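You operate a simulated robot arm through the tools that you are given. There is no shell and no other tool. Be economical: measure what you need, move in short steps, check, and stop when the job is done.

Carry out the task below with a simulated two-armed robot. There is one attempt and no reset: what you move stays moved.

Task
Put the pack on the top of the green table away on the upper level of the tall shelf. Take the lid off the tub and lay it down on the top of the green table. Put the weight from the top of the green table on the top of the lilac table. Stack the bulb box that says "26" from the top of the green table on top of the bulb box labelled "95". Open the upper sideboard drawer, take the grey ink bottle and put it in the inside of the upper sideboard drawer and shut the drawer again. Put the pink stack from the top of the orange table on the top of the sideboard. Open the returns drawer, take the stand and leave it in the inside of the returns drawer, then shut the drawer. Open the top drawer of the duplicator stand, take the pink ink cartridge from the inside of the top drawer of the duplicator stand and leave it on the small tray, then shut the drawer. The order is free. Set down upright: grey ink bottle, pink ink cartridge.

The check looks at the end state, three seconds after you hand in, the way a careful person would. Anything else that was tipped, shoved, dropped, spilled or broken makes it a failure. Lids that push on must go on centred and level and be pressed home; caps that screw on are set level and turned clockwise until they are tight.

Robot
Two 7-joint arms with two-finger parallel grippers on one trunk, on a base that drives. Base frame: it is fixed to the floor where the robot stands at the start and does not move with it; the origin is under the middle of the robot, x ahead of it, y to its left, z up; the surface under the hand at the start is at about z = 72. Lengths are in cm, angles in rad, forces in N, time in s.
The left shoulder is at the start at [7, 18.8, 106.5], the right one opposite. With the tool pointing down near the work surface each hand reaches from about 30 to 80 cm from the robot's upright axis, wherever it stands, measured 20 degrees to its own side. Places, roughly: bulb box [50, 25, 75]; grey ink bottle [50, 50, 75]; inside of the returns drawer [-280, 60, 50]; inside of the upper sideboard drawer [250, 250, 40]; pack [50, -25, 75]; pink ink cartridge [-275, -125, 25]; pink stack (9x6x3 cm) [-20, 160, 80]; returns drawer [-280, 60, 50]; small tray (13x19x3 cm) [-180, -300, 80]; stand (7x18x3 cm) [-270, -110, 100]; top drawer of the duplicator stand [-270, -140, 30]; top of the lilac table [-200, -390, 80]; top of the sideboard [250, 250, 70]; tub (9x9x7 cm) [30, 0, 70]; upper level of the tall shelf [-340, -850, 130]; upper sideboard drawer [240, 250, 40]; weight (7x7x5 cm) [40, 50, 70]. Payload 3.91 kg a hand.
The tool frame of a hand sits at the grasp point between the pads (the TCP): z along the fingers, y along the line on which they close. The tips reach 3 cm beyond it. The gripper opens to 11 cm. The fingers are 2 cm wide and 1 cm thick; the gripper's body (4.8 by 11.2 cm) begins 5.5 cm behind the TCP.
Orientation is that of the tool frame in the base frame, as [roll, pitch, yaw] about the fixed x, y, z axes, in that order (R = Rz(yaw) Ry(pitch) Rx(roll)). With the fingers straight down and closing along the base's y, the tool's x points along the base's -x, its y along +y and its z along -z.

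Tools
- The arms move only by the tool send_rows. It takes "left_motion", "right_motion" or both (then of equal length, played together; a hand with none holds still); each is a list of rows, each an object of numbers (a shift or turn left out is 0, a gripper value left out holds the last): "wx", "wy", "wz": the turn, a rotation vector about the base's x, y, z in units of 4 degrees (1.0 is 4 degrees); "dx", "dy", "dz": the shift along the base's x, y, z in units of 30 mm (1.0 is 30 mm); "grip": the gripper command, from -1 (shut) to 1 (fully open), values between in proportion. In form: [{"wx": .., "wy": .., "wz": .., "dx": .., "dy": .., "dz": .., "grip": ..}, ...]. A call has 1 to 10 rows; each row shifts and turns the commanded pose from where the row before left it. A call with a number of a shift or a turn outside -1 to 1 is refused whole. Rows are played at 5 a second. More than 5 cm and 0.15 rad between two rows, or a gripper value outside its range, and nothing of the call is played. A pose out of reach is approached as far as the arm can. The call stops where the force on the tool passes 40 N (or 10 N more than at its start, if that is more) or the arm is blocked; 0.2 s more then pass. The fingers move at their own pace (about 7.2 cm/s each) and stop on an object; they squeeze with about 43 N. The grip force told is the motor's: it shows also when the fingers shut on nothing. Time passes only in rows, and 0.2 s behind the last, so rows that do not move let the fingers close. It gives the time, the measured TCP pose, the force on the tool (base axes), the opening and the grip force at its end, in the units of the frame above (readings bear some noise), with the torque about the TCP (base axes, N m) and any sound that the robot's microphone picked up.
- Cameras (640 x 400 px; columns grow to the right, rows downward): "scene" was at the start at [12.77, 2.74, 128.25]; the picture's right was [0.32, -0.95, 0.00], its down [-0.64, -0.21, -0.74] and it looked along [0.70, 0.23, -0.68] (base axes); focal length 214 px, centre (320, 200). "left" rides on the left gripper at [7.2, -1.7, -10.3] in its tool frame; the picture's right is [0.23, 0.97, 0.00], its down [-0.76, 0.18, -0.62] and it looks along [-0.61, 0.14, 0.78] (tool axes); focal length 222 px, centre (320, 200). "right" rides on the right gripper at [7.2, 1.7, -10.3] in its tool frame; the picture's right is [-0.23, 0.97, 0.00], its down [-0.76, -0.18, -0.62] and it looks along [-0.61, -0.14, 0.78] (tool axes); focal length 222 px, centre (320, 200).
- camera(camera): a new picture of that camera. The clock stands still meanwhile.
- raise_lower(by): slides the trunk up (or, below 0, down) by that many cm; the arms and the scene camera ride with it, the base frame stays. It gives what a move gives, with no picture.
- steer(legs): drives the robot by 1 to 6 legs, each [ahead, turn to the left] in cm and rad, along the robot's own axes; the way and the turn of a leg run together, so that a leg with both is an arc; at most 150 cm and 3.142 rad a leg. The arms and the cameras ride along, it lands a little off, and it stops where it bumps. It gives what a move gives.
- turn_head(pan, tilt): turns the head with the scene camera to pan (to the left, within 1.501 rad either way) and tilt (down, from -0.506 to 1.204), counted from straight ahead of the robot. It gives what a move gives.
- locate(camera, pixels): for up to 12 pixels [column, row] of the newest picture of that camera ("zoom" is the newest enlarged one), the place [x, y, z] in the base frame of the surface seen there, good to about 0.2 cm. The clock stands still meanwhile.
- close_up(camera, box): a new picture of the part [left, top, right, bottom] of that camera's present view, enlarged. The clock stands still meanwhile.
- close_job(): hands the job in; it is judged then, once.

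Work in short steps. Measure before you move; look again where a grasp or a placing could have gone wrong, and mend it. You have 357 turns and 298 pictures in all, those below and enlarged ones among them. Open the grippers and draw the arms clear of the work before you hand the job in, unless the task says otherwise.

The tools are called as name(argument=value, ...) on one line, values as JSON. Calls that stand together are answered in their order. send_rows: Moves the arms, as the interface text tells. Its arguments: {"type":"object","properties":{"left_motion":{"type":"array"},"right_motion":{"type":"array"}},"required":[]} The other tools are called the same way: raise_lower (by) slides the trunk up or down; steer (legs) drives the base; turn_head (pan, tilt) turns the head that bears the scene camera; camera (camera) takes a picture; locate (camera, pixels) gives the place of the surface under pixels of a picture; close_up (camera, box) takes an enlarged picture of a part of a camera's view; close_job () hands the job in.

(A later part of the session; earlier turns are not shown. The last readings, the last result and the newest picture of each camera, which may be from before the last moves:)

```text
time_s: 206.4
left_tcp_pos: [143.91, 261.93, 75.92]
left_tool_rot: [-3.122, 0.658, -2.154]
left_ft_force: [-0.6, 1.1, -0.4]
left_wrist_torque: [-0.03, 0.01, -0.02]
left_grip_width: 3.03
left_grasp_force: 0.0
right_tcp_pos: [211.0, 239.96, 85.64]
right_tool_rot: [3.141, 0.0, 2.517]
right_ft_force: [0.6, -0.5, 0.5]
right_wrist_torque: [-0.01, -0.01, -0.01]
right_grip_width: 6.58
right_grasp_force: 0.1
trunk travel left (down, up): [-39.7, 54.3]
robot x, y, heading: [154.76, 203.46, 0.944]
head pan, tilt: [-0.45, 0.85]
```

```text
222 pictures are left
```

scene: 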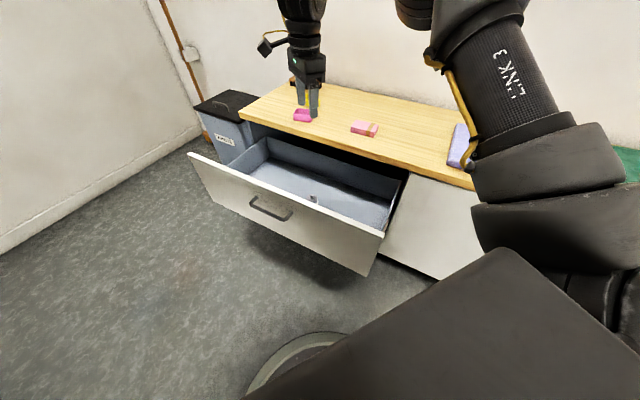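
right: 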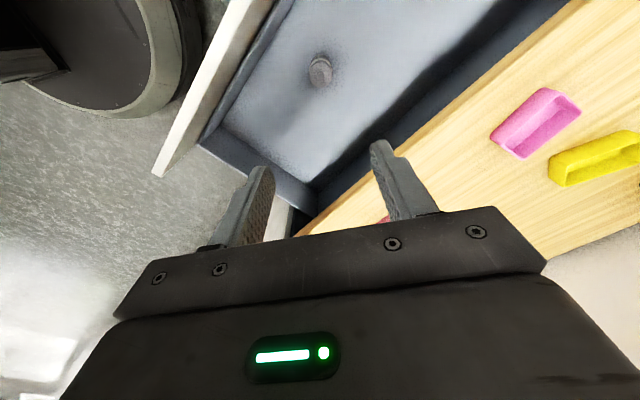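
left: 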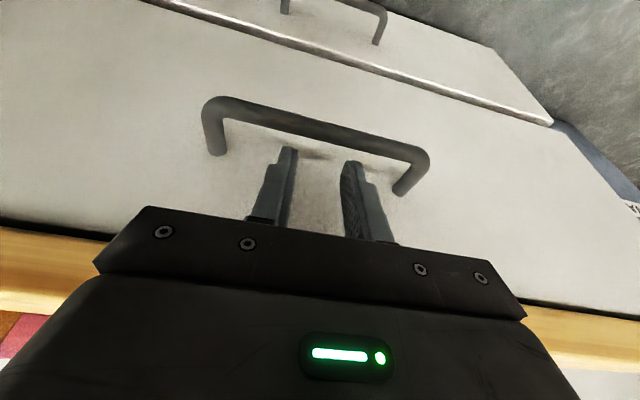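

close_up(camera="right", box=[280, 40, 360, 90])

locate(camera="right", pixels=[[321, 70], [316, 62], [323, 85], [327, 78]])

```text
8.00 times, centred on (320, 65) of right
```

zoom: 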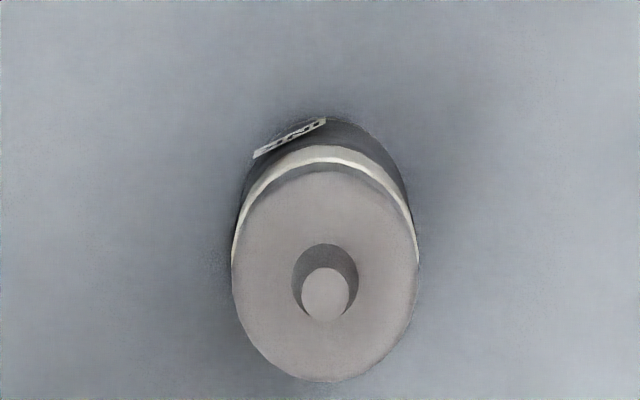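

```text
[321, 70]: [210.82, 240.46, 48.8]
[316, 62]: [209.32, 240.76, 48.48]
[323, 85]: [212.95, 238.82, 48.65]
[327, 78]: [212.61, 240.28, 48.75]
```

Bottle stands upright in the drawer. Turn back to heading 0, back off, and set the left hand to push the drawer front.

steer(legs=[[0, -0.945], [-22, 0]])

send_rows(left_motion=[{"dx": 0.8, "dz": -0.7, "grip": -1}, {"dx": 0.8, "dz": -0.7}, {"dx": 0.8, "dz": -0.7}, {"dx": 0.8, "dz": -0.7}, {"dx": 0.8, "dz": -0.7}, {"dx": 0.5, "dz": -0.7}, {}], right_motion=[{"dx": -0.5, "dz": 0.5}, {"dx": -0.5, "dz": 0.5}, {"dx": -0.5}, {"dx": -0.5}, {"dx": -0.5}, {}, {}])

turn_head(pan=0.5, tilt=0.7)

camera(camera="scene")

camera(camera="left")

```text
time_s: 210.5
left_tcp_pos: [174.03, 246.26, 75.85]
left_tool_rot: [-3.121, 0.657, -3.107]
left_ft_force: [-1.1, 0.4, -0.3]
left_wrist_torque: [0.0, 0.01, 0.01]
left_grip_width: 3.05
left_grasp_force: 0.1
right_tcp_pos: [195.14, 178.89, 85.68]
right_tool_rot: [-3.141, -0.001, 1.567]
right_ft_force: [0.2, 0.3, 0.7]
right_wrist_torque: [0.0, 0.0, -0.05]
right_grip_width: 6.61
right_grasp_force: 0.1
trunk travel left (down, up): [-39.7, 54.3]
robot x, y, heading: [132.61, 203.28, -0.005]
head pan, tilt: [-0.45, 0.85]
```

```text
time_s: 212.1
left_tcp_pos: [187.56, 246.28, 63.41]
left_tool_rot: [-3.123, 0.656, -3.107]
left_ft_force: [0.6, -0.2, 0.1]
left_wrist_torque: [0.0, 0.0, 0.01]
left_grip_width: 0.0
left_grasp_force: 37.4
right_tcp_pos: [187.61, 178.82, 88.72]
right_tool_rot: [3.141, -0.002, 1.568]
right_ft_force: [-0.3, -0.6, 0.3]
right_wrist_torque: [-0.02, -0.01, 0.03]
right_grip_width: 6.6
right_grasp_force: 0.0
trunk travel left (down, up): [-39.7, 54.3]
robot x, y, heading: [132.23, 202.98, -0.009]
head pan, tilt: [-0.45, 0.85]
```

```text
time_s: 213.3
left_tcp_pos: [187.59, 246.36, 63.24]
left_tool_rot: [-3.124, 0.658, -3.106]
left_ft_force: [-0.7, 0.2, 0.0]
left_wrist_torque: [0.0, -0.02, -0.03]
left_grip_width: 0.0
left_grasp_force: 37.8
right_tcp_pos: [187.73, 178.81, 88.58]
right_tool_rot: [-3.141, -0.001, 1.567]
right_ft_force: [0.0, 0.7, 0.1]
right_wrist_torque: [-0.02, -0.02, 0.01]
right_grip_width: 6.58
right_grasp_force: 0.1
trunk travel left (down, up): [-39.7, 54.3]
robot x, y, heading: [132.63, 203.37, -0.002]
head pan, tilt: [0.499, 0.7]
```

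```text
220 pictures are left
```

scene: 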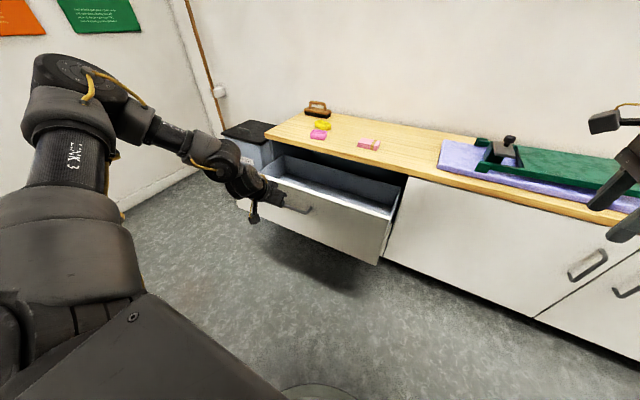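

```text
219 pictures are left
```

left: 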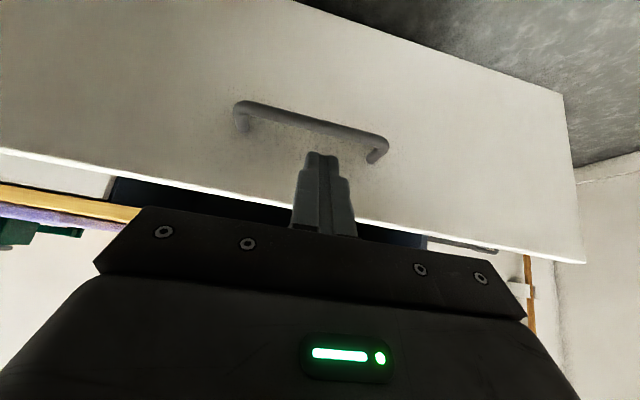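

send_rows(left_motion=[{"dz": -0.5}, {}])

steer(legs=[[12, 0]])

steer(legs=[[20, 0]])

camera(camera="scene")

```text
time_s: 213.9
left_tcp_pos: [187.5, 246.28, 61.87]
left_tool_rot: [-3.125, 0.658, -3.106]
left_ft_force: [0.1, -0.4, 0.0]
left_wrist_torque: [-0.02, -0.01, 0.0]
left_grip_width: 0.0
left_grasp_force: 37.9
right_tcp_pos: [187.67, 178.77, 88.54]
right_tool_rot: [3.142, -0.001, 1.568]
right_ft_force: [0.1, -0.2, 0.5]
right_wrist_torque: [-0.05, -0.02, -0.03]
right_grip_width: 6.59
right_grasp_force: 0.1
trunk travel left (down, up): [-39.7, 54.3]
robot x, y, heading: [132.68, 203.19, -0.004]
head pan, tilt: [0.499, 0.7]
```

```text
time_s: 215.2
left_tcp_pos: [199.6, 246.15, 61.7]
left_tool_rot: [-3.124, 0.657, -3.107]
left_ft_force: [-0.1, 0.7, -1.1]
left_wrist_torque: [0.02, 0.06, 0.0]
left_grip_width: 0.01
left_grasp_force: 37.8
right_tcp_pos: [199.72, 178.7, 88.47]
right_tool_rot: [-3.139, 0.001, 1.567]
right_ft_force: [0.6, 0.6, -0.8]
right_wrist_torque: [0.02, 0.01, 0.01]
right_grip_width: 6.61
right_grasp_force: 0.1
trunk travel left (down, up): [-39.7, 54.3]
robot x, y, heading: [144.67, 203.01, -0.007]
head pan, tilt: [0.499, 0.7]
```

```text
time_s: 216.8
left_tcp_pos: [219.27, 246.27, 61.79]
left_tool_rot: [-3.123, 0.656, -3.106]
left_ft_force: [-0.3, -0.2, 0.3]
left_wrist_torque: [-0.01, 0.04, 0.0]
left_grip_width: 0.0
left_grasp_force: 37.8
right_tcp_pos: [219.62, 178.81, 88.5]
right_tool_rot: [-3.141, 0.002, 1.567]
right_ft_force: [-0.1, -0.4, 0.2]
right_wrist_torque: [0.02, 0.01, 0.01]
right_grip_width: 6.6
right_grasp_force: 0.1
trunk travel left (down, up): [-39.7, 54.3]
robot x, y, heading: [164.12, 203.32, -0.004]
head pan, tilt: [0.499, 0.7]
```

```text
218 pictures are left
```

scene: 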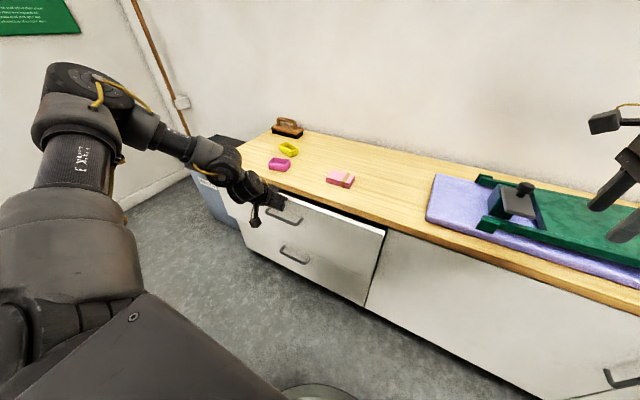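

Nearly shut; finish the last ~4 cm with the arm for force sensing.

send_rows(left_motion=[{"dx": 0.4}, {"dx": 0.4}, {"dx": 0.25}, {"dx": 0.15}, {"dx": 0.1}, {"dx": 0.1}, {"dx": 0.1}, {}])

camera(camera="scene")

locate(camera="scene", pixels=[[340, 240], [378, 300], [395, 250], [300, 250]])

```text
time_s: 218.4
left_tcp_pos: [223.07, 246.24, 61.51]
left_tool_rot: [-3.126, 0.643, -3.11]
left_ft_force: [-14.3, -0.9, 5.4]
left_wrist_torque: [-0.02, 0.11, -0.07]
left_grip_width: 0.0
left_grasp_force: 37.6
right_tcp_pos: [219.27, 178.64, 88.66]
right_tool_rot: [3.141, -0.002, 1.568]
right_ft_force: [-0.2, 0.5, -0.9]
right_wrist_torque: [0.0, 0.03, 0.01]
right_grip_width: 6.61
right_grasp_force: 0.1
trunk travel left (down, up): [-39.7, 54.3]
robot x, y, heading: [164.19, 203.07, 0.005]
head pan, tilt: [0.499, 0.7]
stopped in row 8 (left hand): the force on the tool passed its limit at 42 N (the readings are from after the stop); the commanded pose is now the measured one
```

```text
217 pictures are left
```

scene: 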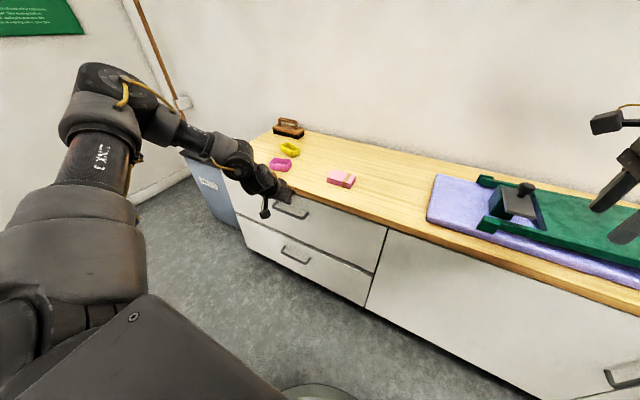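

```text
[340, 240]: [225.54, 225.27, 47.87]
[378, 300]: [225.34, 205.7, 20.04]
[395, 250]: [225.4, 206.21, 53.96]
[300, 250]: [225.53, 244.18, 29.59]
```

The drawer is shut flush (x≈225.5). Retract and straighten the left hand, raise the trunk, then drive to the far (east) side of the green table.

send_rows(left_motion=[{"dx": -0.8, "dz": 0.3}, {"dx": -0.8, "dz": 0.3}, {"dx": -0.6, "dz": 0.8, "wy": 0.9}, {"dx": -0.6, "dz": 1, "wy": 1}, {"dz": 1, "wy": 1}, {"dz": 1, "wy": 1}, {"wy": 1}, {"wy": 1}, {"wy": 1}, {"wy": 1}])

raise_lower(by=17.8)

steer(legs=[[-25, 0], [0, -1.75], [120, 0], [71, 0], [0, -1.3916]])

turn_head(pan=0.0, tilt=0.8)

camera(camera="scene")

```text
time_s: 220.6
left_tcp_pos: [214.93, 246.19, 74.86]
left_tool_rot: [3.141, 0.093, -3.113]
left_ft_force: [0.1, -0.3, 0.2]
left_wrist_torque: [-0.01, 0.0, 0.0]
left_grip_width: 0.0
left_grasp_force: 38.2
right_tcp_pos: [219.43, 178.61, 88.49]
right_tool_rot: [-3.139, -0.002, 1.57]
right_ft_force: [-0.4, 0.1, 0.0]
right_wrist_torque: [0.0, -0.01, 0.02]
right_grip_width: 6.59
right_grasp_force: 0.1
trunk travel left (down, up): [-39.7, 54.3]
robot x, y, heading: [164.54, 203.23, -0.001]
head pan, tilt: [0.499, 0.7]
```

```text
time_s: 222.6
left_tcp_pos: [214.82, 246.23, 92.58]
left_tool_rot: [3.141, 0.093, -3.114]
left_ft_force: [0.4, 0.5, -1.2]
left_wrist_torque: [-0.01, -0.03, 0.0]
left_grip_width: 0.0
left_grasp_force: 37.3
right_tcp_pos: [219.49, 178.74, 106.33]
right_tool_rot: [-3.14, -0.001, 1.569]
right_ft_force: [0.2, 0.2, -0.3]
right_wrist_torque: [0.01, 0.0, -0.01]
right_grip_width: 6.6
right_grasp_force: 0.1
trunk travel left (down, up): [-57.5, 36.5]
robot x, y, heading: [164.26, 202.75, -0.001]
head pan, tilt: [0.499, 0.7]
```

```text
time_s: 241.2
left_tcp_pos: [56.19, -28.36, 92.49]
left_tool_rot: [3.141, 0.094, 0.028]
left_ft_force: [-0.1, 1.0, 0.5]
left_wrist_torque: [0.02, -0.03, -0.03]
left_grip_width: 0.01
left_grasp_force: 38.1
right_tcp_pos: [51.52, 39.11, 106.34]
right_tool_rot: [-3.139, -0.003, -1.571]
right_ft_force: [-0.2, -0.3, 0.1]
right_wrist_torque: [-0.04, 0.0, 0.04]
right_grip_width: 6.63
right_grasp_force: 0.1
trunk travel left (down, up): [-57.5, 36.5]
robot x, y, heading: [106.74, 14.76, 3.144]
head pan, tilt: [0.499, 0.7]
```

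```text
time_s: 242.1
left_tcp_pos: [56.05, -28.4, 92.57]
left_tool_rot: [-3.141, 0.094, 0.027]
left_ft_force: [0.4, -0.4, 0.4]
left_wrist_torque: [-0.01, -0.02, 0.0]
left_grip_width: 0.0
left_grasp_force: 38.1
right_tcp_pos: [51.42, 39.06, 106.5]
right_tool_rot: [-3.141, -0.001, -1.572]
right_ft_force: [-0.1, 0.6, 0.4]
right_wrist_torque: [0.03, 0.01, -0.01]
right_grip_width: 6.6
right_grasp_force: 0.1
trunk travel left (down, up): [-57.5, 36.5]
robot x, y, heading: [106.53, 14.75, 3.144]
head pan, tilt: [0.0, 0.799]
```

```text
216 pictures are left
```

scene: 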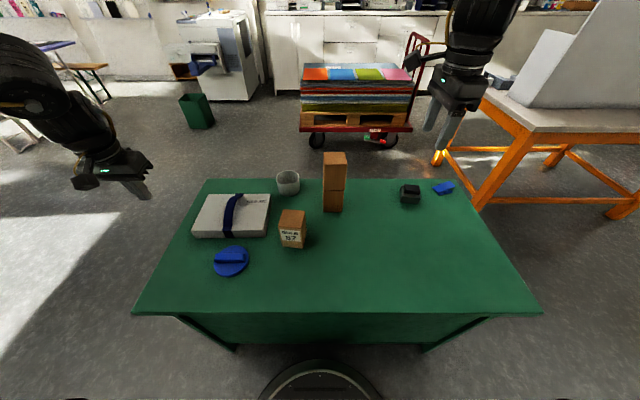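

Everything stands well. Zoom on the pack's strap and the weight.

close_up(camera="scene", box=[185, 180, 285, 243])

locate(camera="zoom", pixels=[[320, 85], [300, 130], [285, 180], [275, 230], [270, 290], [290, 320], [200, 200], [400, 200], [60, 340], [510, 330], [120, 110], [560, 100]])

close_up(camera="scene", box=[380, 170, 460, 220])

camera(camera="left")

```text
6.35 times, centred on (235, 212) of scene
```

zoom: 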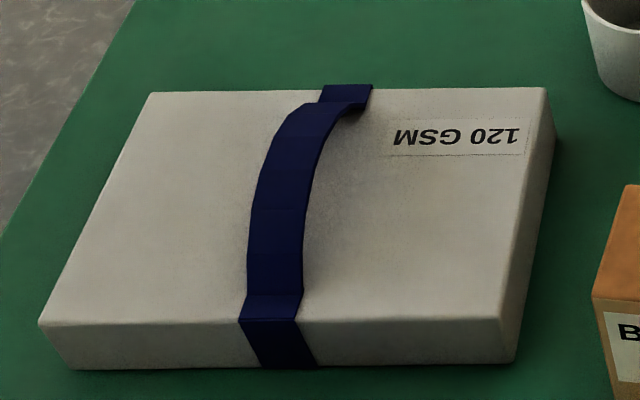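

```text
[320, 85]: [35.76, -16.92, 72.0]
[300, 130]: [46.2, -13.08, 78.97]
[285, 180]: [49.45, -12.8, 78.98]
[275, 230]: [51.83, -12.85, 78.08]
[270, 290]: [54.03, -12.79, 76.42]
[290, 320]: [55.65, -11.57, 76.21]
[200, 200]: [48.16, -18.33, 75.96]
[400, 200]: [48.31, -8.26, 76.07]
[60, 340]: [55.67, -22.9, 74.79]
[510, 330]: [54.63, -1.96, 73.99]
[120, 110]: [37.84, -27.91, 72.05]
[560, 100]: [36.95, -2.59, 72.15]
```

```text
8.00 times, centred on (420, 195) of scene
```

zoom: 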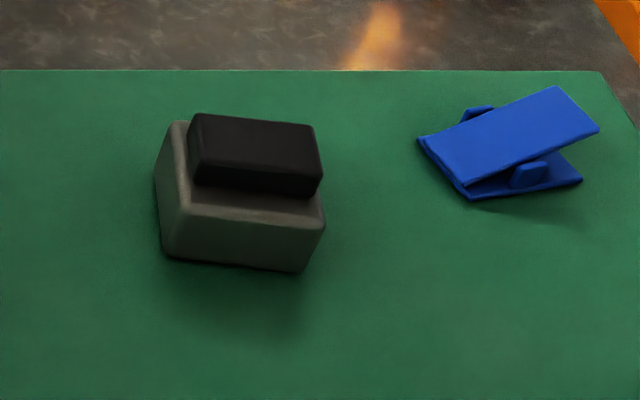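

```text
213 pictures are left
```

left: 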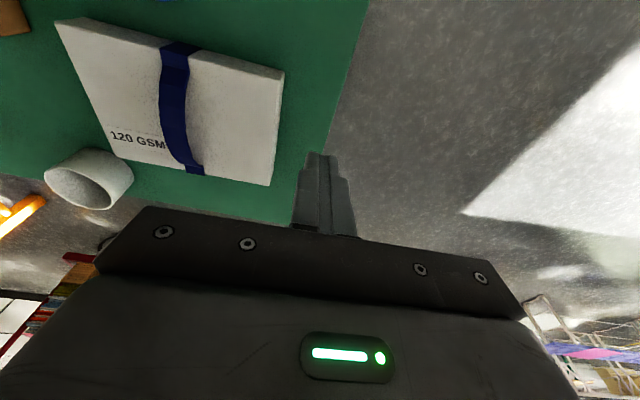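

locate(camera="zoom", pixels=[[205, 120], [310, 132], [318, 175], [198, 165], [255, 148], [170, 130], [175, 215], [320, 225], [300, 265], [170, 250]])

camera(camera="right")

```text
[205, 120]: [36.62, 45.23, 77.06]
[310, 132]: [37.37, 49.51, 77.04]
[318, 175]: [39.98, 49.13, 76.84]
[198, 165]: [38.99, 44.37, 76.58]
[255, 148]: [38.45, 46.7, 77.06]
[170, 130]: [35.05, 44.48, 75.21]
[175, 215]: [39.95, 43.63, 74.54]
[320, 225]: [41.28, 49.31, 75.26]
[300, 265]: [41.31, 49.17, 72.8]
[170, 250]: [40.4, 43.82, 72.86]
```

```text
212 pictures are left
```

right: 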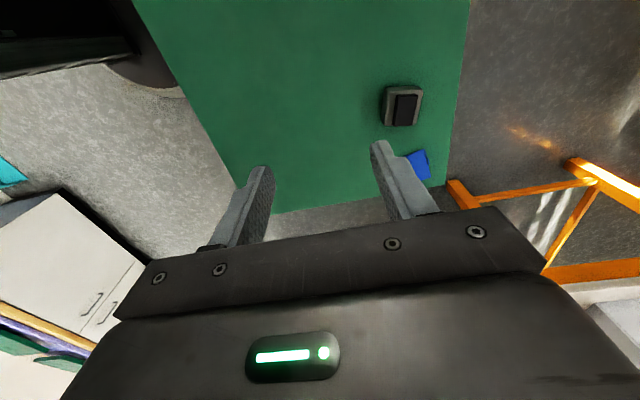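

Weight: centre ≈(38.2,47.0), turned ~12°. Right hand goes over it, closing across its body.

send_rows(right_motion=[{"dx": -0.74, "dy": 0.44, "wz": -0.75, "grip": 0.7}, {"dx": -0.74, "dy": 0.44, "wz": -0.75}, {"dx": -0.74, "dy": 0.44, "wz": -0.75}, {"dx": -0.74, "dy": 0.44, "wz": -0.75}, {"dx": -0.74, "dy": 0.44, "dz": -1}, {"dx": -0.74, "dy": 0.44, "dz": -1}, {"dz": -1}, {"dz": -1}, {"dz": -1}, {"dz": -1}])

camera(camera="right")

```text
time_s: 244.3
left_tcp_pos: [56.14, -28.21, 92.51]
left_tool_rot: [-3.141, 0.094, 0.027]
left_ft_force: [-1.1, 0.3, 0.4]
left_wrist_torque: [0.01, -0.01, 0.0]
left_grip_width: 0.03
left_grasp_force: 37.1
right_tcp_pos: [40.01, 47.22, 88.3]
right_tool_rot: [-3.141, -0.002, -1.781]
right_ft_force: [-0.5, -0.2, -0.4]
right_wrist_torque: [0.0, -0.01, 0.01]
right_grip_width: 9.34
right_grasp_force: 0.0
right hand out of reach, approached as far as the arm can: row 5, 6
trunk travel left (down, up): [-57.5, 36.5]
robot x, y, heading: [106.58, 14.66, 3.14]
head pan, tilt: [0.0, 0.799]
```

```text
211 pictures are left
```

right: 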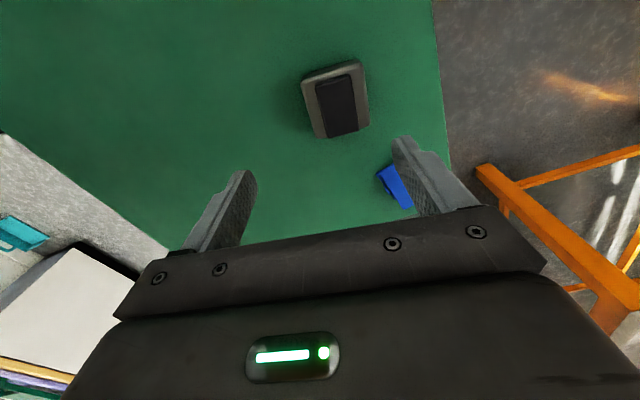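

locate(camera="right", pixels=[[318, 83], [358, 72], [330, 136], [370, 125], [340, 105], [303, 82], [363, 64]])

send_rows(right_motion=[{"dx": -0.6, "dy": -0.1}, {}])

```text
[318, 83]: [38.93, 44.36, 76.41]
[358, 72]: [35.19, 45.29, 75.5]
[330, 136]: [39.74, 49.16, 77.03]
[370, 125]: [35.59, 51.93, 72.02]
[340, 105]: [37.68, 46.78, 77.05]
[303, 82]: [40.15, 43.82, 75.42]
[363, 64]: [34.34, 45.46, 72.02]
```

```text
time_s: 244.9
left_tcp_pos: [56.1, -28.3, 92.54]
left_tool_rot: [-3.139, 0.094, 0.026]
left_ft_force: [0.4, -0.2, 0.1]
left_wrist_torque: [0.02, 0.01, 0.02]
left_grip_width: 0.0
left_grasp_force: 37.3
right_tcp_pos: [38.27, 46.94, 88.54]
right_tool_rot: [3.141, -0.001, -1.784]
right_ft_force: [0.8, 0.4, 0.1]
right_wrist_torque: [-0.02, 0.05, -0.05]
right_grip_width: 9.34
right_grasp_force: 0.1
trunk travel left (down, up): [-57.5, 36.5]
robot x, y, heading: [106.25, 14.81, 3.136]
head pan, tilt: [0.0, 0.799]
```

send_rows(right_motion=[{"dz": -1}, {"dz": -1}, {"dz": -1}, {"dz": -1}, {"dz": -0.35}, {}, {"grip": -1}, {}, {}, {}])

send_rows(right_motion=[{"dz": 0.3}, {"dz": 0.7}, {"dz": 0.5}, {}])

camera(camera="right")

```text
time_s: 247.1
left_tcp_pos: [56.07, -28.33, 92.44]
left_tool_rot: [3.142, 0.091, 0.027]
left_ft_force: [-1.2, -0.2, 0.6]
left_wrist_torque: [-0.04, -0.01, 0.0]
left_grip_width: 0.0
left_grasp_force: 37.7
right_tcp_pos: [38.32, 46.78, 75.42]
right_tool_rot: [3.141, -0.002, -1.782]
right_ft_force: [-1.2, 0.3, -0.3]
right_wrist_torque: [0.07, 0.17, 0.02]
right_grip_width: 6.18
right_grasp_force: 43.1
trunk travel left (down, up): [-57.5, 36.5]
robot x, y, heading: [106.58, 14.99, 3.144]
head pan, tilt: [0.0, 0.799]
```

```text
time_s: 248.1
left_tcp_pos: [56.05, -28.26, 92.43]
left_tool_rot: [-3.142, 0.092, 0.026]
left_ft_force: [1.4, 0.5, -0.8]
left_wrist_torque: [-0.01, -0.01, 0.0]
left_grip_width: 0.01
left_grasp_force: 37.6
right_tcp_pos: [38.39, 46.81, 79.88]
right_tool_rot: [-3.141, -0.002, -1.783]
right_ft_force: [1.0, -0.1, -5.6]
right_wrist_torque: [-0.02, 0.0, -0.04]
right_grip_width: 6.17
right_grasp_force: 43.9
trunk travel left (down, up): [-57.5, 36.5]
robot x, y, heading: [106.53, 15.15, 3.143]
head pan, tilt: [0.0, 0.799]
```

```text
210 pictures are left
```

right: 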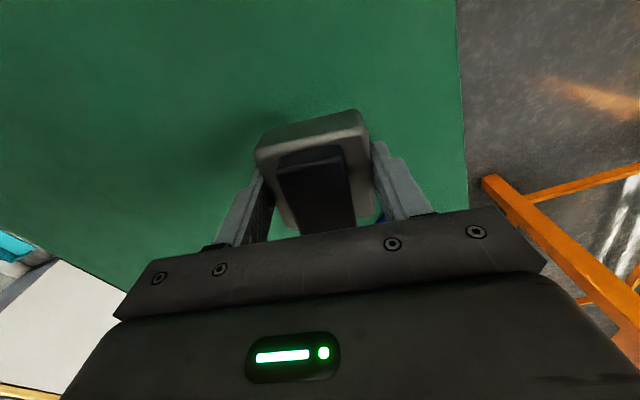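

Weight held (~0.55 kg). Raise it; turn the base right 0.15 rad and prepare the left hand over the pack strap.

send_rows(right_motion=[{"dz": 1}, {"dz": 1}, {"dz": 1}, {"dz": 1}, {"dz": 1}, {"dz": 1}, {"dz": 1}, {"dx": 1}, {"dx": 1}, {"dx": 1}], left_motion=[{"wy": -0.7, "grip": -0.1}, {"wy": -0.65}, {}, {}, {}, {}, {}, {}, {}, {}])

steer(legs=[[0, -0.15]])

```text
time_s: 250.3
left_tcp_pos: [56.17, -28.34, 92.57]
left_tool_rot: [3.138, -0.001, 0.029]
left_ft_force: [0.6, 0.7, -0.7]
left_wrist_torque: [-0.05, 0.02, -0.03]
left_grip_width: 4.96
left_grasp_force: 0.0
right_tcp_pos: [48.55, 46.03, 98.73]
right_tool_rot: [-3.141, -0.001, -1.782]
right_ft_force: [0.6, -0.1, -5.3]
right_wrist_torque: [-0.01, 0.01, 0.01]
right_grip_width: 6.18
right_grasp_force: 43.2
right hand out of reach, approached as far as the arm can: row 6, 7
trunk travel left (down, up): [-57.5, 36.5]
robot x, y, heading: [106.47, 14.88, -3.142]
head pan, tilt: [0.0, 0.799]
```

```text
time_s: 251.3
left_tcp_pos: [50.18, -20.25, 92.55]
left_tool_rot: [3.138, -0.003, -0.122]
left_ft_force: [-0.5, -0.5, 0.0]
left_wrist_torque: [0.0, 0.06, 0.0]
left_grip_width: 4.96
left_grasp_force: 0.1
right_tcp_pos: [53.64, 54.29, 98.79]
right_tool_rot: [-3.141, -0.002, -1.932]
right_ft_force: [0.3, 0.2, -4.7]
right_wrist_torque: [-0.04, 0.0, -0.01]
right_grip_width: 6.19
right_grasp_force: 42.6
trunk travel left (down, up): [-57.5, 36.5]
robot x, y, heading: [106.67, 14.68, 2.989]
head pan, tilt: [0.0, 0.799]
```

send_rows(left_motion=[{"dx": -0.27, "dy": 0.82, "wz": 0.76}, {"dx": -0.27, "dy": 0.82, "wz": 0.76}, {"dx": -0.26, "dy": 0.82, "wz": 0.76}, {}])

camera(camera="left")

close_up(camera="scene", box=[150, 100, 310, 250])

```text
time_s: 252.3
left_tcp_pos: [47.8, -12.95, 92.49]
left_tool_rot: [3.138, -0.003, 0.039]
left_ft_force: [0.7, -0.1, -0.5]
left_wrist_torque: [0.02, -0.02, 0.0]
left_grip_width: 4.95
left_grasp_force: 0.1
right_tcp_pos: [53.76, 54.18, 98.79]
right_tool_rot: [-3.14, -0.001, -1.931]
right_ft_force: [0.3, -0.3, -5.6]
right_wrist_torque: [0.04, 0.01, 0.0]
right_grip_width: 6.17
right_grasp_force: 43.1
trunk travel left (down, up): [-57.5, 36.5]
robot x, y, heading: [106.76, 15.11, 2.994]
head pan, tilt: [0.0, 0.799]
```

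```text
209 pictures are left
```

left: 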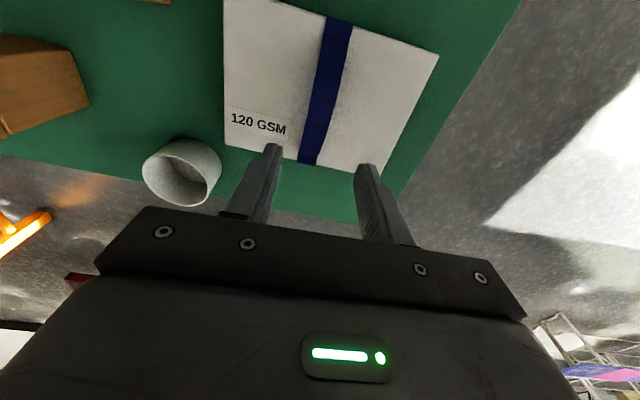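

```text
2.67 times, centred on (230, 175) of scene
```

zoom: 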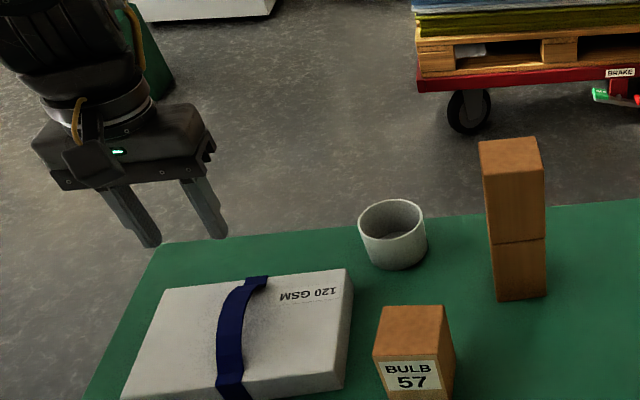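

locate(camera="left", pixels=[[309, 110], [322, 110], [335, 110], [317, 75], [344, 75], [304, 140], [325, 140], [250, 70], [390, 100]])

```text
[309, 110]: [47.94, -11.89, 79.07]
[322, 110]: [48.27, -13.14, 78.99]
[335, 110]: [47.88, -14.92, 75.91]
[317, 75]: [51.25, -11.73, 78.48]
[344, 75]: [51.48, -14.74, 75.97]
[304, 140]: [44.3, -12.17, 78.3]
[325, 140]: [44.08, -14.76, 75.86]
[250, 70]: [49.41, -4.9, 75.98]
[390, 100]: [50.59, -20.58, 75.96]
```

Strap centred at y≈-12.9 beneath the hand. Descend astride and grip.

send_rows(left_motion=[{"dz": -1}, {"dz": -1}, {"dz": -1}, {"dz": -1}, {"dz": -0.35}, {}, {"grip": -1}, {}, {}, {}])

camera(camera="left")

```text
time_s: 254.5
left_tcp_pos: [47.63, -12.92, 79.31]
left_tool_rot: [3.139, -0.002, 0.038]
left_ft_force: [-0.5, 0.5, -0.3]
left_wrist_torque: [0.04, 0.56, -0.37]
left_grip_width: 2.59
left_grasp_force: 43.4
right_tcp_pos: [53.7, 54.15, 98.8]
right_tool_rot: [-3.141, -0.001, -1.932]
right_ft_force: [0.2, -0.2, -5.6]
right_wrist_torque: [-0.02, 0.01, -0.01]
right_grip_width: 6.18
right_grasp_force: 42.8
trunk travel left (down, up): [-57.5, 36.5]
robot x, y, heading: [106.81, 14.65, 2.985]
head pan, tilt: [0.0, 0.799]
```

```text
207 pictures are left
```

left: 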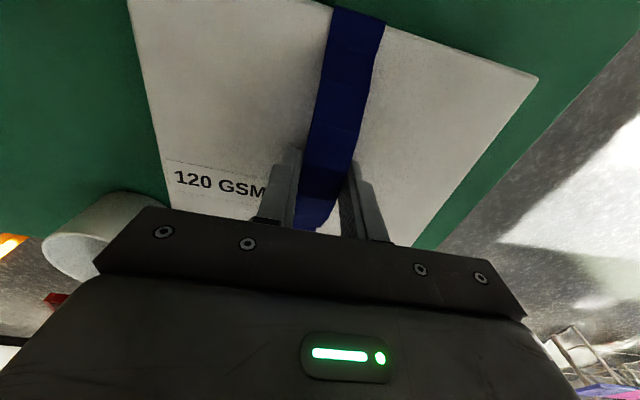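

Strap gripped (2.6 cm). Lift gently and check tilt.

send_rows(left_motion=[{"dz": 0.3}, {"dz": 0.5}, {"dz": 0.7}, {"dz": 1}, {}])

close_up(camera="scene", box=[150, 120, 310, 250])

```text
time_s: 255.7
left_tcp_pos: [47.6, -13.06, 86.72]
left_tool_rot: [3.139, -0.003, 0.035]
left_ft_force: [-0.4, -0.2, -10.0]
left_wrist_torque: [-0.01, 0.02, -0.05]
left_grip_width: 2.57
left_grasp_force: 43.2
right_tcp_pos: [53.57, 54.19, 98.69]
right_tool_rot: [-3.138, 0.001, -1.933]
right_ft_force: [0.2, -0.4, -6.2]
right_wrist_torque: [0.01, -0.02, 0.03]
right_grip_width: 6.16
right_grasp_force: 43.4
trunk travel left (down, up): [-57.5, 36.5]
robot x, y, heading: [106.46, 14.41, 2.989]
head pan, tilt: [0.0, 0.799]
```

```text
3.08 times, centred on (230, 185) of scene
```

zoom: 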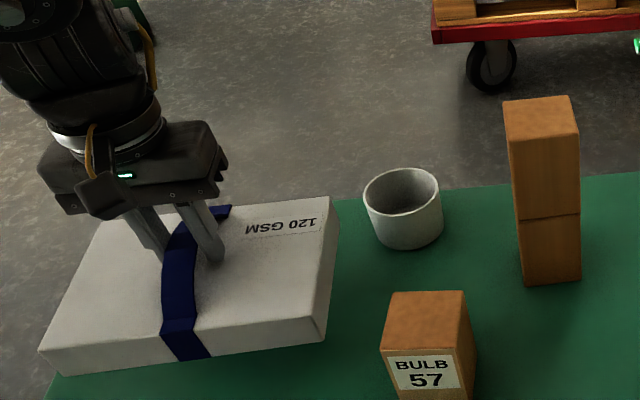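

Pack hangs level (~1 kg). Raise trunk, back away, and go around the south end of the table; then look toward the lilac table.

raise_lower(by=16)

steer(legs=[[-35, 0], [0, 1.5], [90, 0], [0, -0.56]])

turn_head(pan=0.0, tilt=0.25)

camera(camera="scene")

```text
time_s: 257.6
left_tcp_pos: [47.78, -12.98, 102.8]
left_tool_rot: [3.139, -0.004, 0.038]
left_ft_force: [0.5, 0.8, -10.2]
left_wrist_torque: [0.0, 0.03, -0.04]
left_grip_width: 2.59
left_grasp_force: 43.1
right_tcp_pos: [53.66, 54.09, 114.68]
right_tool_rot: [-3.138, 0.001, -1.933]
right_ft_force: [0.4, 1.6, -5.8]
right_wrist_torque: [-0.06, 0.0, -0.04]
right_grip_width: 6.17
right_grasp_force: 42.6
trunk travel left (down, up): [-73.5, 20.5]
robot x, y, heading: [106.37, 14.42, 2.991]
head pan, tilt: [0.0, 0.799]
```

```text
time_s: 269.4
left_tcp_pos: [106.71, -142.15, 102.86]
left_tool_rot: [3.14, -0.001, 0.959]
left_ft_force: [-0.6, -0.3, -9.6]
left_wrist_torque: [-0.03, -0.03, -0.01]
left_grip_width: 2.58
left_grasp_force: 42.9
right_tcp_pos: [56.68, -96.83, 114.75]
right_tool_rot: [-3.139, 0.0, -1.009]
right_ft_force: [-0.3, -0.1, -5.7]
right_wrist_torque: [-0.01, 0.0, 0.01]
right_grip_width: 6.19
right_grasp_force: 43.5
trunk travel left (down, up): [-73.5, 20.5]
robot x, y, heading: [120.15, -78.34, -2.372]
head pan, tilt: [0.0, 0.799]
```

```text
time_s: 270.4
left_tcp_pos: [106.55, -142.18, 102.93]
left_tool_rot: [3.14, -0.005, 0.963]
left_ft_force: [-0.2, 0.1, -9.8]
left_wrist_torque: [0.02, -0.03, 0.01]
left_grip_width: 2.6
left_grasp_force: 42.9
right_tcp_pos: [56.63, -96.94, 114.7]
right_tool_rot: [-3.138, 0.001, -1.007]
right_ft_force: [0.4, 0.3, -5.2]
right_wrist_torque: [0.05, 0.02, -0.02]
right_grip_width: 6.2
right_grasp_force: 42.7
trunk travel left (down, up): [-73.5, 20.5]
robot x, y, heading: [119.89, -78.11, -2.369]
head pan, tilt: [0.0, 0.25]
```

```text
205 pictures are left
```

scene: 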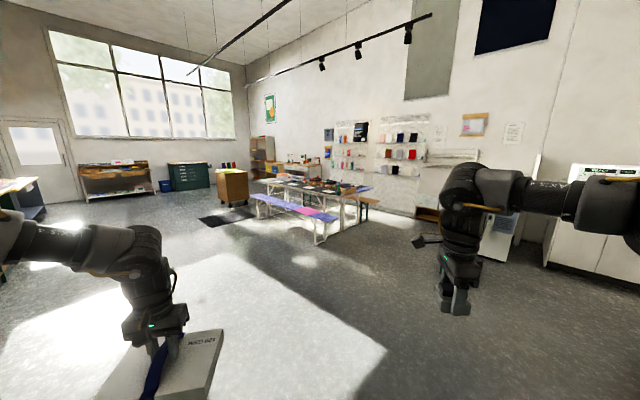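

close_up(camera="scene", box=[190, 120, 430, 270])

locate(camera="zoom", pixels=[[180, 175], [230, 160], [300, 165], [350, 175], [400, 180], [440, 185], [480, 190], [450, 210], [200, 200], [300, 225], [380, 250], [100, 150]])

```text
2.67 times, centred on (310, 195) of scene
```

zoom: 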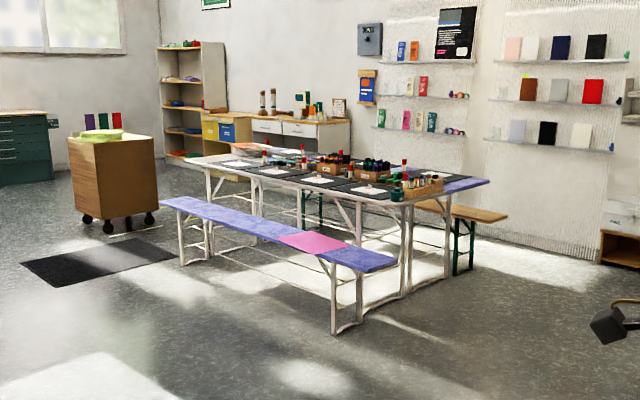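

```text
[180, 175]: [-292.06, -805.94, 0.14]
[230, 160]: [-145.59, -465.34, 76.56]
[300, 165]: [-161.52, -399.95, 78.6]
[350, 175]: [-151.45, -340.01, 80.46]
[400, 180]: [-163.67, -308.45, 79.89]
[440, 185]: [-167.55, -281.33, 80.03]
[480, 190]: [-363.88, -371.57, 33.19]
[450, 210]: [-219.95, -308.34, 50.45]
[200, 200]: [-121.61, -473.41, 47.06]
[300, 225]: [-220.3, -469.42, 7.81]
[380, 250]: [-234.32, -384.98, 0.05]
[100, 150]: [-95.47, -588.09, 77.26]
```

The lilac table runs along y from about -265 to -480, x -130…-200; its near end has a free lilac area. Drive to (-160,-195) and face it.

steer(legs=[[0, -0.377], [150, 0], [150, 0], [3, 0], [0, 1.175]])

turn_head(pan=0.0, tilt=0.6)

camera(camera="scene")

```text
time_s: 289.4
left_tcp_pos: [-121.94, -252.03, 102.93]
left_tool_rot: [3.139, -0.004, 1.769]
left_ft_force: [-0.5, -0.4, -10.0]
left_wrist_torque: [0.0, 0.03, 0.01]
left_grip_width: 2.57
left_grasp_force: 43.0
right_tcp_pos: [-189.12, -256.83, 114.78]
right_tool_rot: [-3.137, 0.0, -0.2]
right_ft_force: [-0.3, -0.1, -6.1]
right_wrist_torque: [0.0, -0.03, 0.03]
right_grip_width: 6.18
right_grasp_force: 42.3
trunk travel left (down, up): [-73.5, 20.5]
robot x, y, heading: [-158.7, -198.56, -1.56]
head pan, tilt: [0.0, 0.25]
```

```text
time_s: 290.2
left_tcp_pos: [-121.77, -252.04, 102.77]
left_tool_rot: [3.14, -0.004, 1.767]
left_ft_force: [-0.3, 0.3, -9.4]
left_wrist_torque: [-0.03, 0.02, 0.01]
left_grip_width: 2.58
left_grasp_force: 42.8
right_tcp_pos: [-189.0, -256.99, 114.69]
right_tool_rot: [-3.138, 0.0, -0.2]
right_ft_force: [0.6, 0.7, -5.6]
right_wrist_torque: [-0.03, 0.02, 0.01]
right_grip_width: 6.21
right_grasp_force: 42.6
trunk travel left (down, up): [-73.5, 20.5]
robot x, y, heading: [-158.28, -198.58, -1.557]
head pan, tilt: [0.0, 0.6]
```

```text
203 pictures are left
```

scene: 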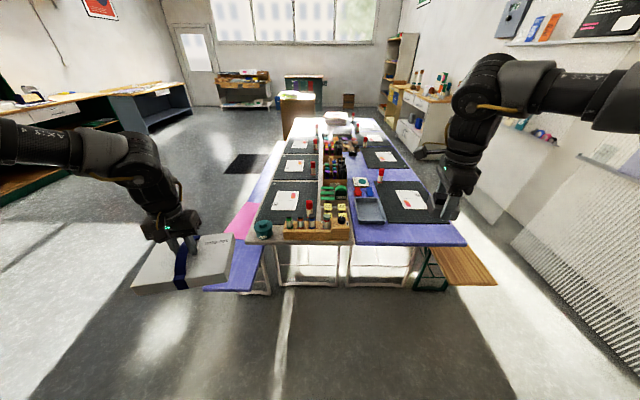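

close_up(camera="scene", box=[240, 150, 480, 300])

locate(camera="zoom", pixels=[[310, 235], [590, 235], [400, 215], [450, 215], [500, 205], [555, 215], [330, 160], [345, 175], [290, 220], [560, 190], [540, 190], [300, 250]])

```text
2.67 times, centred on (360, 225) of scene
```

zoom: 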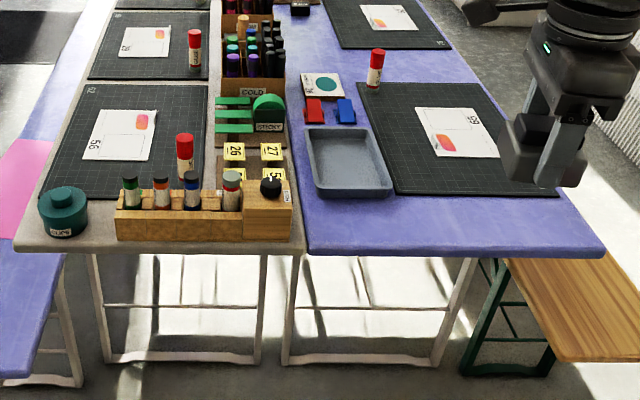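

```text
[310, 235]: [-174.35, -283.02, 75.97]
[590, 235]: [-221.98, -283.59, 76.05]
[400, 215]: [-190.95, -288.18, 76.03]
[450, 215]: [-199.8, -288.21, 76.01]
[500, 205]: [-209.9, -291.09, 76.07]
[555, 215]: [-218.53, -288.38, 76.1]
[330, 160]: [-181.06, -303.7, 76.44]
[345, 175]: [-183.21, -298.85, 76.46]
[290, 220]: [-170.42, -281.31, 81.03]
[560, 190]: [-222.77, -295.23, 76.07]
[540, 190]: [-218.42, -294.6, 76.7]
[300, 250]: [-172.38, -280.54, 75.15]
```

Free lilac strip at x≈-205, y≈-286 (z 76). Raise the trunk 10 so the pack clears the rack, and drive closer angled right.

raise_lower(by=10)

steer(legs=[[0, -0.3], [28, 0]])

camera(camera="scene")

```text
time_s: 291.5
left_tcp_pos: [-121.85, -252.04, 112.85]
left_tool_rot: [3.138, -0.003, 1.768]
left_ft_force: [0.5, 0.2, -11.0]
left_wrist_torque: [-0.03, -0.01, 0.01]
left_grip_width: 2.6
left_grasp_force: 43.0
right_tcp_pos: [-189.04, -257.02, 124.69]
right_tool_rot: [-3.138, 0.0, -0.201]
right_ft_force: [0.5, 0.1, -6.1]
right_wrist_torque: [0.01, 0.0, 0.02]
right_grip_width: 6.18
right_grasp_force: 42.7
trunk travel left (down, up): [-83.5, 10.5]
robot x, y, heading: [-158.49, -198.66, -1.561]
head pan, tilt: [0.0, 0.6]
```

```text
time_s: 294.4
left_tcp_pos: [-146.97, -287.2, 112.79]
left_tool_rot: [3.139, -0.002, 1.473]
left_ft_force: [0.3, 1.3, -9.5]
left_wrist_torque: [0.02, -0.05, 0.03]
left_grip_width: 2.59
left_grasp_force: 43.0
right_tcp_pos: [-212.68, -272.28, 124.75]
right_tool_rot: [-3.14, -0.001, -0.495]
right_ft_force: [-0.1, 0.4, -4.6]
right_wrist_torque: [0.0, -0.01, -0.02]
right_grip_width: 6.17
right_grasp_force: 43.6
trunk travel left (down, up): [-83.5, 10.5]
robot x, y, heading: [-166.46, -225.66, -1.859]
head pan, tilt: [0.0, 0.6]
```

```text
201 pictures are left
```

scene: 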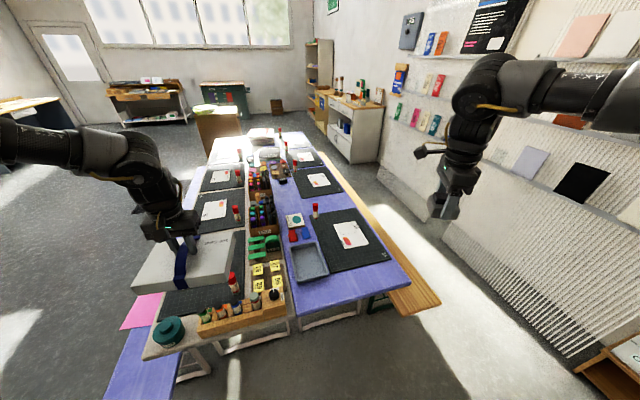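

send_rows(right_motion=[{"dx": 0.37, "dy": -0.68, "wz": 1}, {"dx": 0.37, "dy": -0.68, "wz": 1}, {"dx": 0.37, "dy": -0.68, "wz": 1}, {"dx": 0.37, "dy": -0.68, "wz": 1}, {"dx": 0.37, "dy": -0.68, "wz": 1}, {"dx": 0.37, "dy": -0.68, "wz": 1}, {"dx": 0.35, "dy": -0.66, "wz": 1}, {"dz": -1}, {"dz": -1}, {"dz": -1}])

send_rows(right_motion=[{"dz": -1}, {"dz": -1}, {"dz": -1}, {"dz": -1}, {"dz": -1}, {"dz": -1}, {"dz": -1}, {}])

camera(camera="scene")

camera(camera="right")

```text
time_s: 296.6
left_tcp_pos: [-146.86, -287.44, 112.73]
left_tool_rot: [3.139, -0.003, 1.471]
left_ft_force: [0.0, 0.7, -10.4]
left_wrist_torque: [0.0, -0.05, -0.02]
left_grip_width: 2.61
left_grasp_force: 43.1
right_tcp_pos: [-202.51, -285.58, 115.23]
right_tool_rot: [-3.139, 0.001, -0.008]
right_ft_force: [-0.3, -0.3, -5.2]
right_wrist_torque: [0.03, 0.02, -0.02]
right_grip_width: 6.18
right_grasp_force: 42.6
right hand out of reach, approached as far as the arm can: row 6, 7
trunk travel left (down, up): [-83.5, 10.5]
robot x, y, heading: [-166.37, -225.56, -1.853]
head pan, tilt: [0.0, 0.6]
```

```text
time_s: 298.4
left_tcp_pos: [-146.89, -287.33, 112.78]
left_tool_rot: [3.14, -0.003, 1.473]
left_ft_force: [0.9, 0.1, -10.1]
left_wrist_torque: [0.0, -0.03, 0.0]
left_grip_width: 2.59
left_grasp_force: 43.2
right_tcp_pos: [-202.71, -285.29, 94.32]
right_tool_rot: [-3.138, -0.003, -0.008]
right_ft_force: [0.1, 0.1, -5.7]
right_wrist_torque: [0.02, -0.02, 0.01]
right_grip_width: 6.19
right_grasp_force: 42.5
trunk travel left (down, up): [-83.5, 10.5]
robot x, y, heading: [-166.43, -225.25, -1.853]
head pan, tilt: [0.0, 0.6]
```

```text
200 pictures are left
```

scene: 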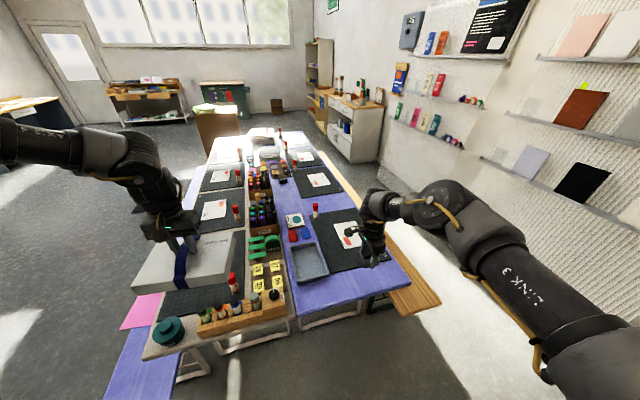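

```text
199 pictures are left
```

right: 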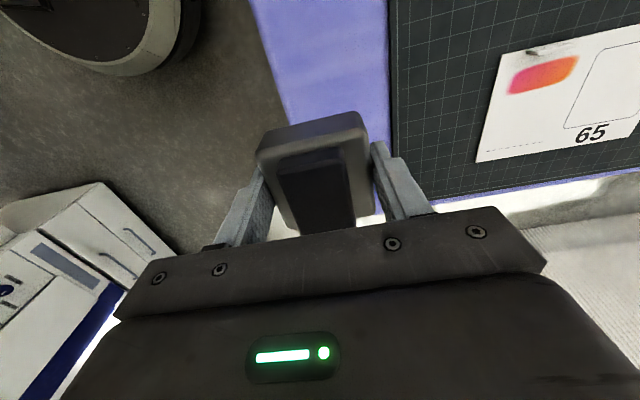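

locate(camera="right", pixels=[[275, 60], [262, 20], [386, 60], [392, 120], [330, 60]])

```text
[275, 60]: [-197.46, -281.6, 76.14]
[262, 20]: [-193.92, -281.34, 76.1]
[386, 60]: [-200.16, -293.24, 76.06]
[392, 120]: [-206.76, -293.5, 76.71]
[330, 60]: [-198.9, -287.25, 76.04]
```

Strip spans y -281…-293.3; centre the weight at -287.1 and lower.

send_rows(right_motion=[{"dy": -0.6}, {"dz": -1}, {"dz": -1}, {"dz": -1}, {"dz": -1}, {"dz": -0.6}, {}])

```text
time_s: 300.0
left_tcp_pos: [-146.95, -287.36, 112.81]
left_tool_rot: [3.14, -0.003, 1.474]
left_ft_force: [0.4, -0.9, -10.1]
left_wrist_torque: [0.06, -0.03, -0.01]
left_grip_width: 2.6
left_grasp_force: 43.0
right_tcp_pos: [-200.03, -283.9, 82.59]
right_tool_rot: [-3.14, 0.0, -0.009]
right_ft_force: [-0.3, 0.1, -5.5]
right_wrist_torque: [0.0, 0.02, -0.01]
right_grip_width: 6.17
right_grasp_force: 43.3
right hand out of reach, approached as far as the arm can: row 2, 3, 4, 5, 6
trunk travel left (down, up): [-83.5, 10.5]
robot x, y, heading: [-166.08, -225.19, -1.855]
head pan, tilt: [0.0, 0.6]
```

Reach-limited at this trunk height; check item heights under the pack before lowering the trunk.

locate(camera="scene", pixels=[[233, 275], [238, 209], [166, 322], [206, 313], [273, 292], [258, 207], [265, 180], [236, 305]])

```text
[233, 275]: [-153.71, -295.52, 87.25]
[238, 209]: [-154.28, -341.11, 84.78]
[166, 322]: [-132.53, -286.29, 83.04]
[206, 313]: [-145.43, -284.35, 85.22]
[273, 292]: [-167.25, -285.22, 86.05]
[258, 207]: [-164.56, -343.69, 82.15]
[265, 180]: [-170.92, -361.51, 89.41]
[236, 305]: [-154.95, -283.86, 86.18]
```

send_rows(right_motion=[{"dz": 1}, {"dz": 1}, {"dz": 1}, {"dz": 0.6}, {"dx": -0.5, "dy": -0.5}, {"dx": -0.5, "dy": -0.5}])

raise_lower(by=-10)

send_rows(right_motion=[{"dz": -0.2}, {"dz": -0.1}])

```text
time_s: 301.4
left_tcp_pos: [-146.89, -287.41, 112.7]
left_tool_rot: [3.139, -0.005, 1.474]
left_ft_force: [-0.4, 1.6, -9.2]
left_wrist_torque: [-0.01, 0.0, -0.03]
left_grip_width: 2.59
left_grasp_force: 42.6
right_tcp_pos: [-203.02, -287.05, 93.61]
right_tool_rot: [-3.139, -0.002, -0.008]
right_ft_force: [0.5, -0.2, -5.1]
right_wrist_torque: [0.05, 0.0, -0.02]
right_grip_width: 6.19
right_grasp_force: 42.6
trunk travel left (down, up): [-83.5, 10.5]
robot x, y, heading: [-166.32, -225.47, -1.854]
head pan, tilt: [0.0, 0.6]
```

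```text
time_s: 302.8
left_tcp_pos: [-146.99, -287.3, 102.83]
left_tool_rot: [3.139, -0.004, 1.472]
left_ft_force: [-1.0, -0.3, -8.4]
left_wrist_torque: [-0.02, 0.0, -0.01]
left_grip_width: 2.58
left_grasp_force: 42.9
right_tcp_pos: [-203.06, -286.8, 83.7]
right_tool_rot: [-3.137, -0.003, -0.007]
right_ft_force: [-0.2, -0.1, -5.1]
right_wrist_torque: [-0.02, -0.01, -0.01]
right_grip_width: 6.17
right_grasp_force: 42.8
trunk travel left (down, up): [-73.5, 20.5]
robot x, y, heading: [-166.69, -225.03, -1.854]
head pan, tilt: [0.0, 0.6]
```

```text
time_s: 303.4
left_tcp_pos: [-146.88, -287.34, 102.91]
left_tool_rot: [3.138, -0.004, 1.474]
left_ft_force: [0.3, -0.3, -11.1]
left_wrist_torque: [0.02, 0.0, 0.02]
left_grip_width: 2.61
left_grasp_force: 42.6
right_tcp_pos: [-202.97, -286.85, 82.88]
right_tool_rot: [-3.14, -0.002, -0.006]
right_ft_force: [0.5, -0.4, -5.0]
right_wrist_torque: [0.0, -0.01, -0.01]
right_grip_width: 6.18
right_grasp_force: 43.1
trunk travel left (down, up): [-73.5, 20.5]
robot x, y, heading: [-166.75, -225.3, -1.856]
head pan, tilt: [0.0, 0.6]
```

Position (-203,-286.9). Lower the last 3 cm in steps.

send_rows(right_motion=[{"dz": -0.6}, {"dz": -0.3}, {"dz": -0.1}, {"dz": -0.06}, {"dz": -0.05}, {}])

```text
time_s: 304.8
left_tcp_pos: [-146.97, -287.41, 102.86]
left_tool_rot: [3.139, -0.003, 1.471]
left_ft_force: [1.1, 0.3, -10.5]
left_wrist_torque: [0.01, 0.02, 0.0]
left_grip_width: 2.61
left_grasp_force: 42.8
right_tcp_pos: [-202.57, -286.15, 79.63]
right_tool_rot: [-3.139, -0.002, -0.01]
right_ft_force: [-0.5, 0.3, -3.1]
right_wrist_torque: [-0.09, -0.11, -0.01]
right_grip_width: 6.2
right_grasp_force: 42.8
right hand out of reach, approached as far as the arm can: row 1, 2
trunk travel left (down, up): [-73.5, 20.5]
robot x, y, heading: [-166.75, -225.06, -1.858]
head pan, tilt: [0.0, 0.6]
```

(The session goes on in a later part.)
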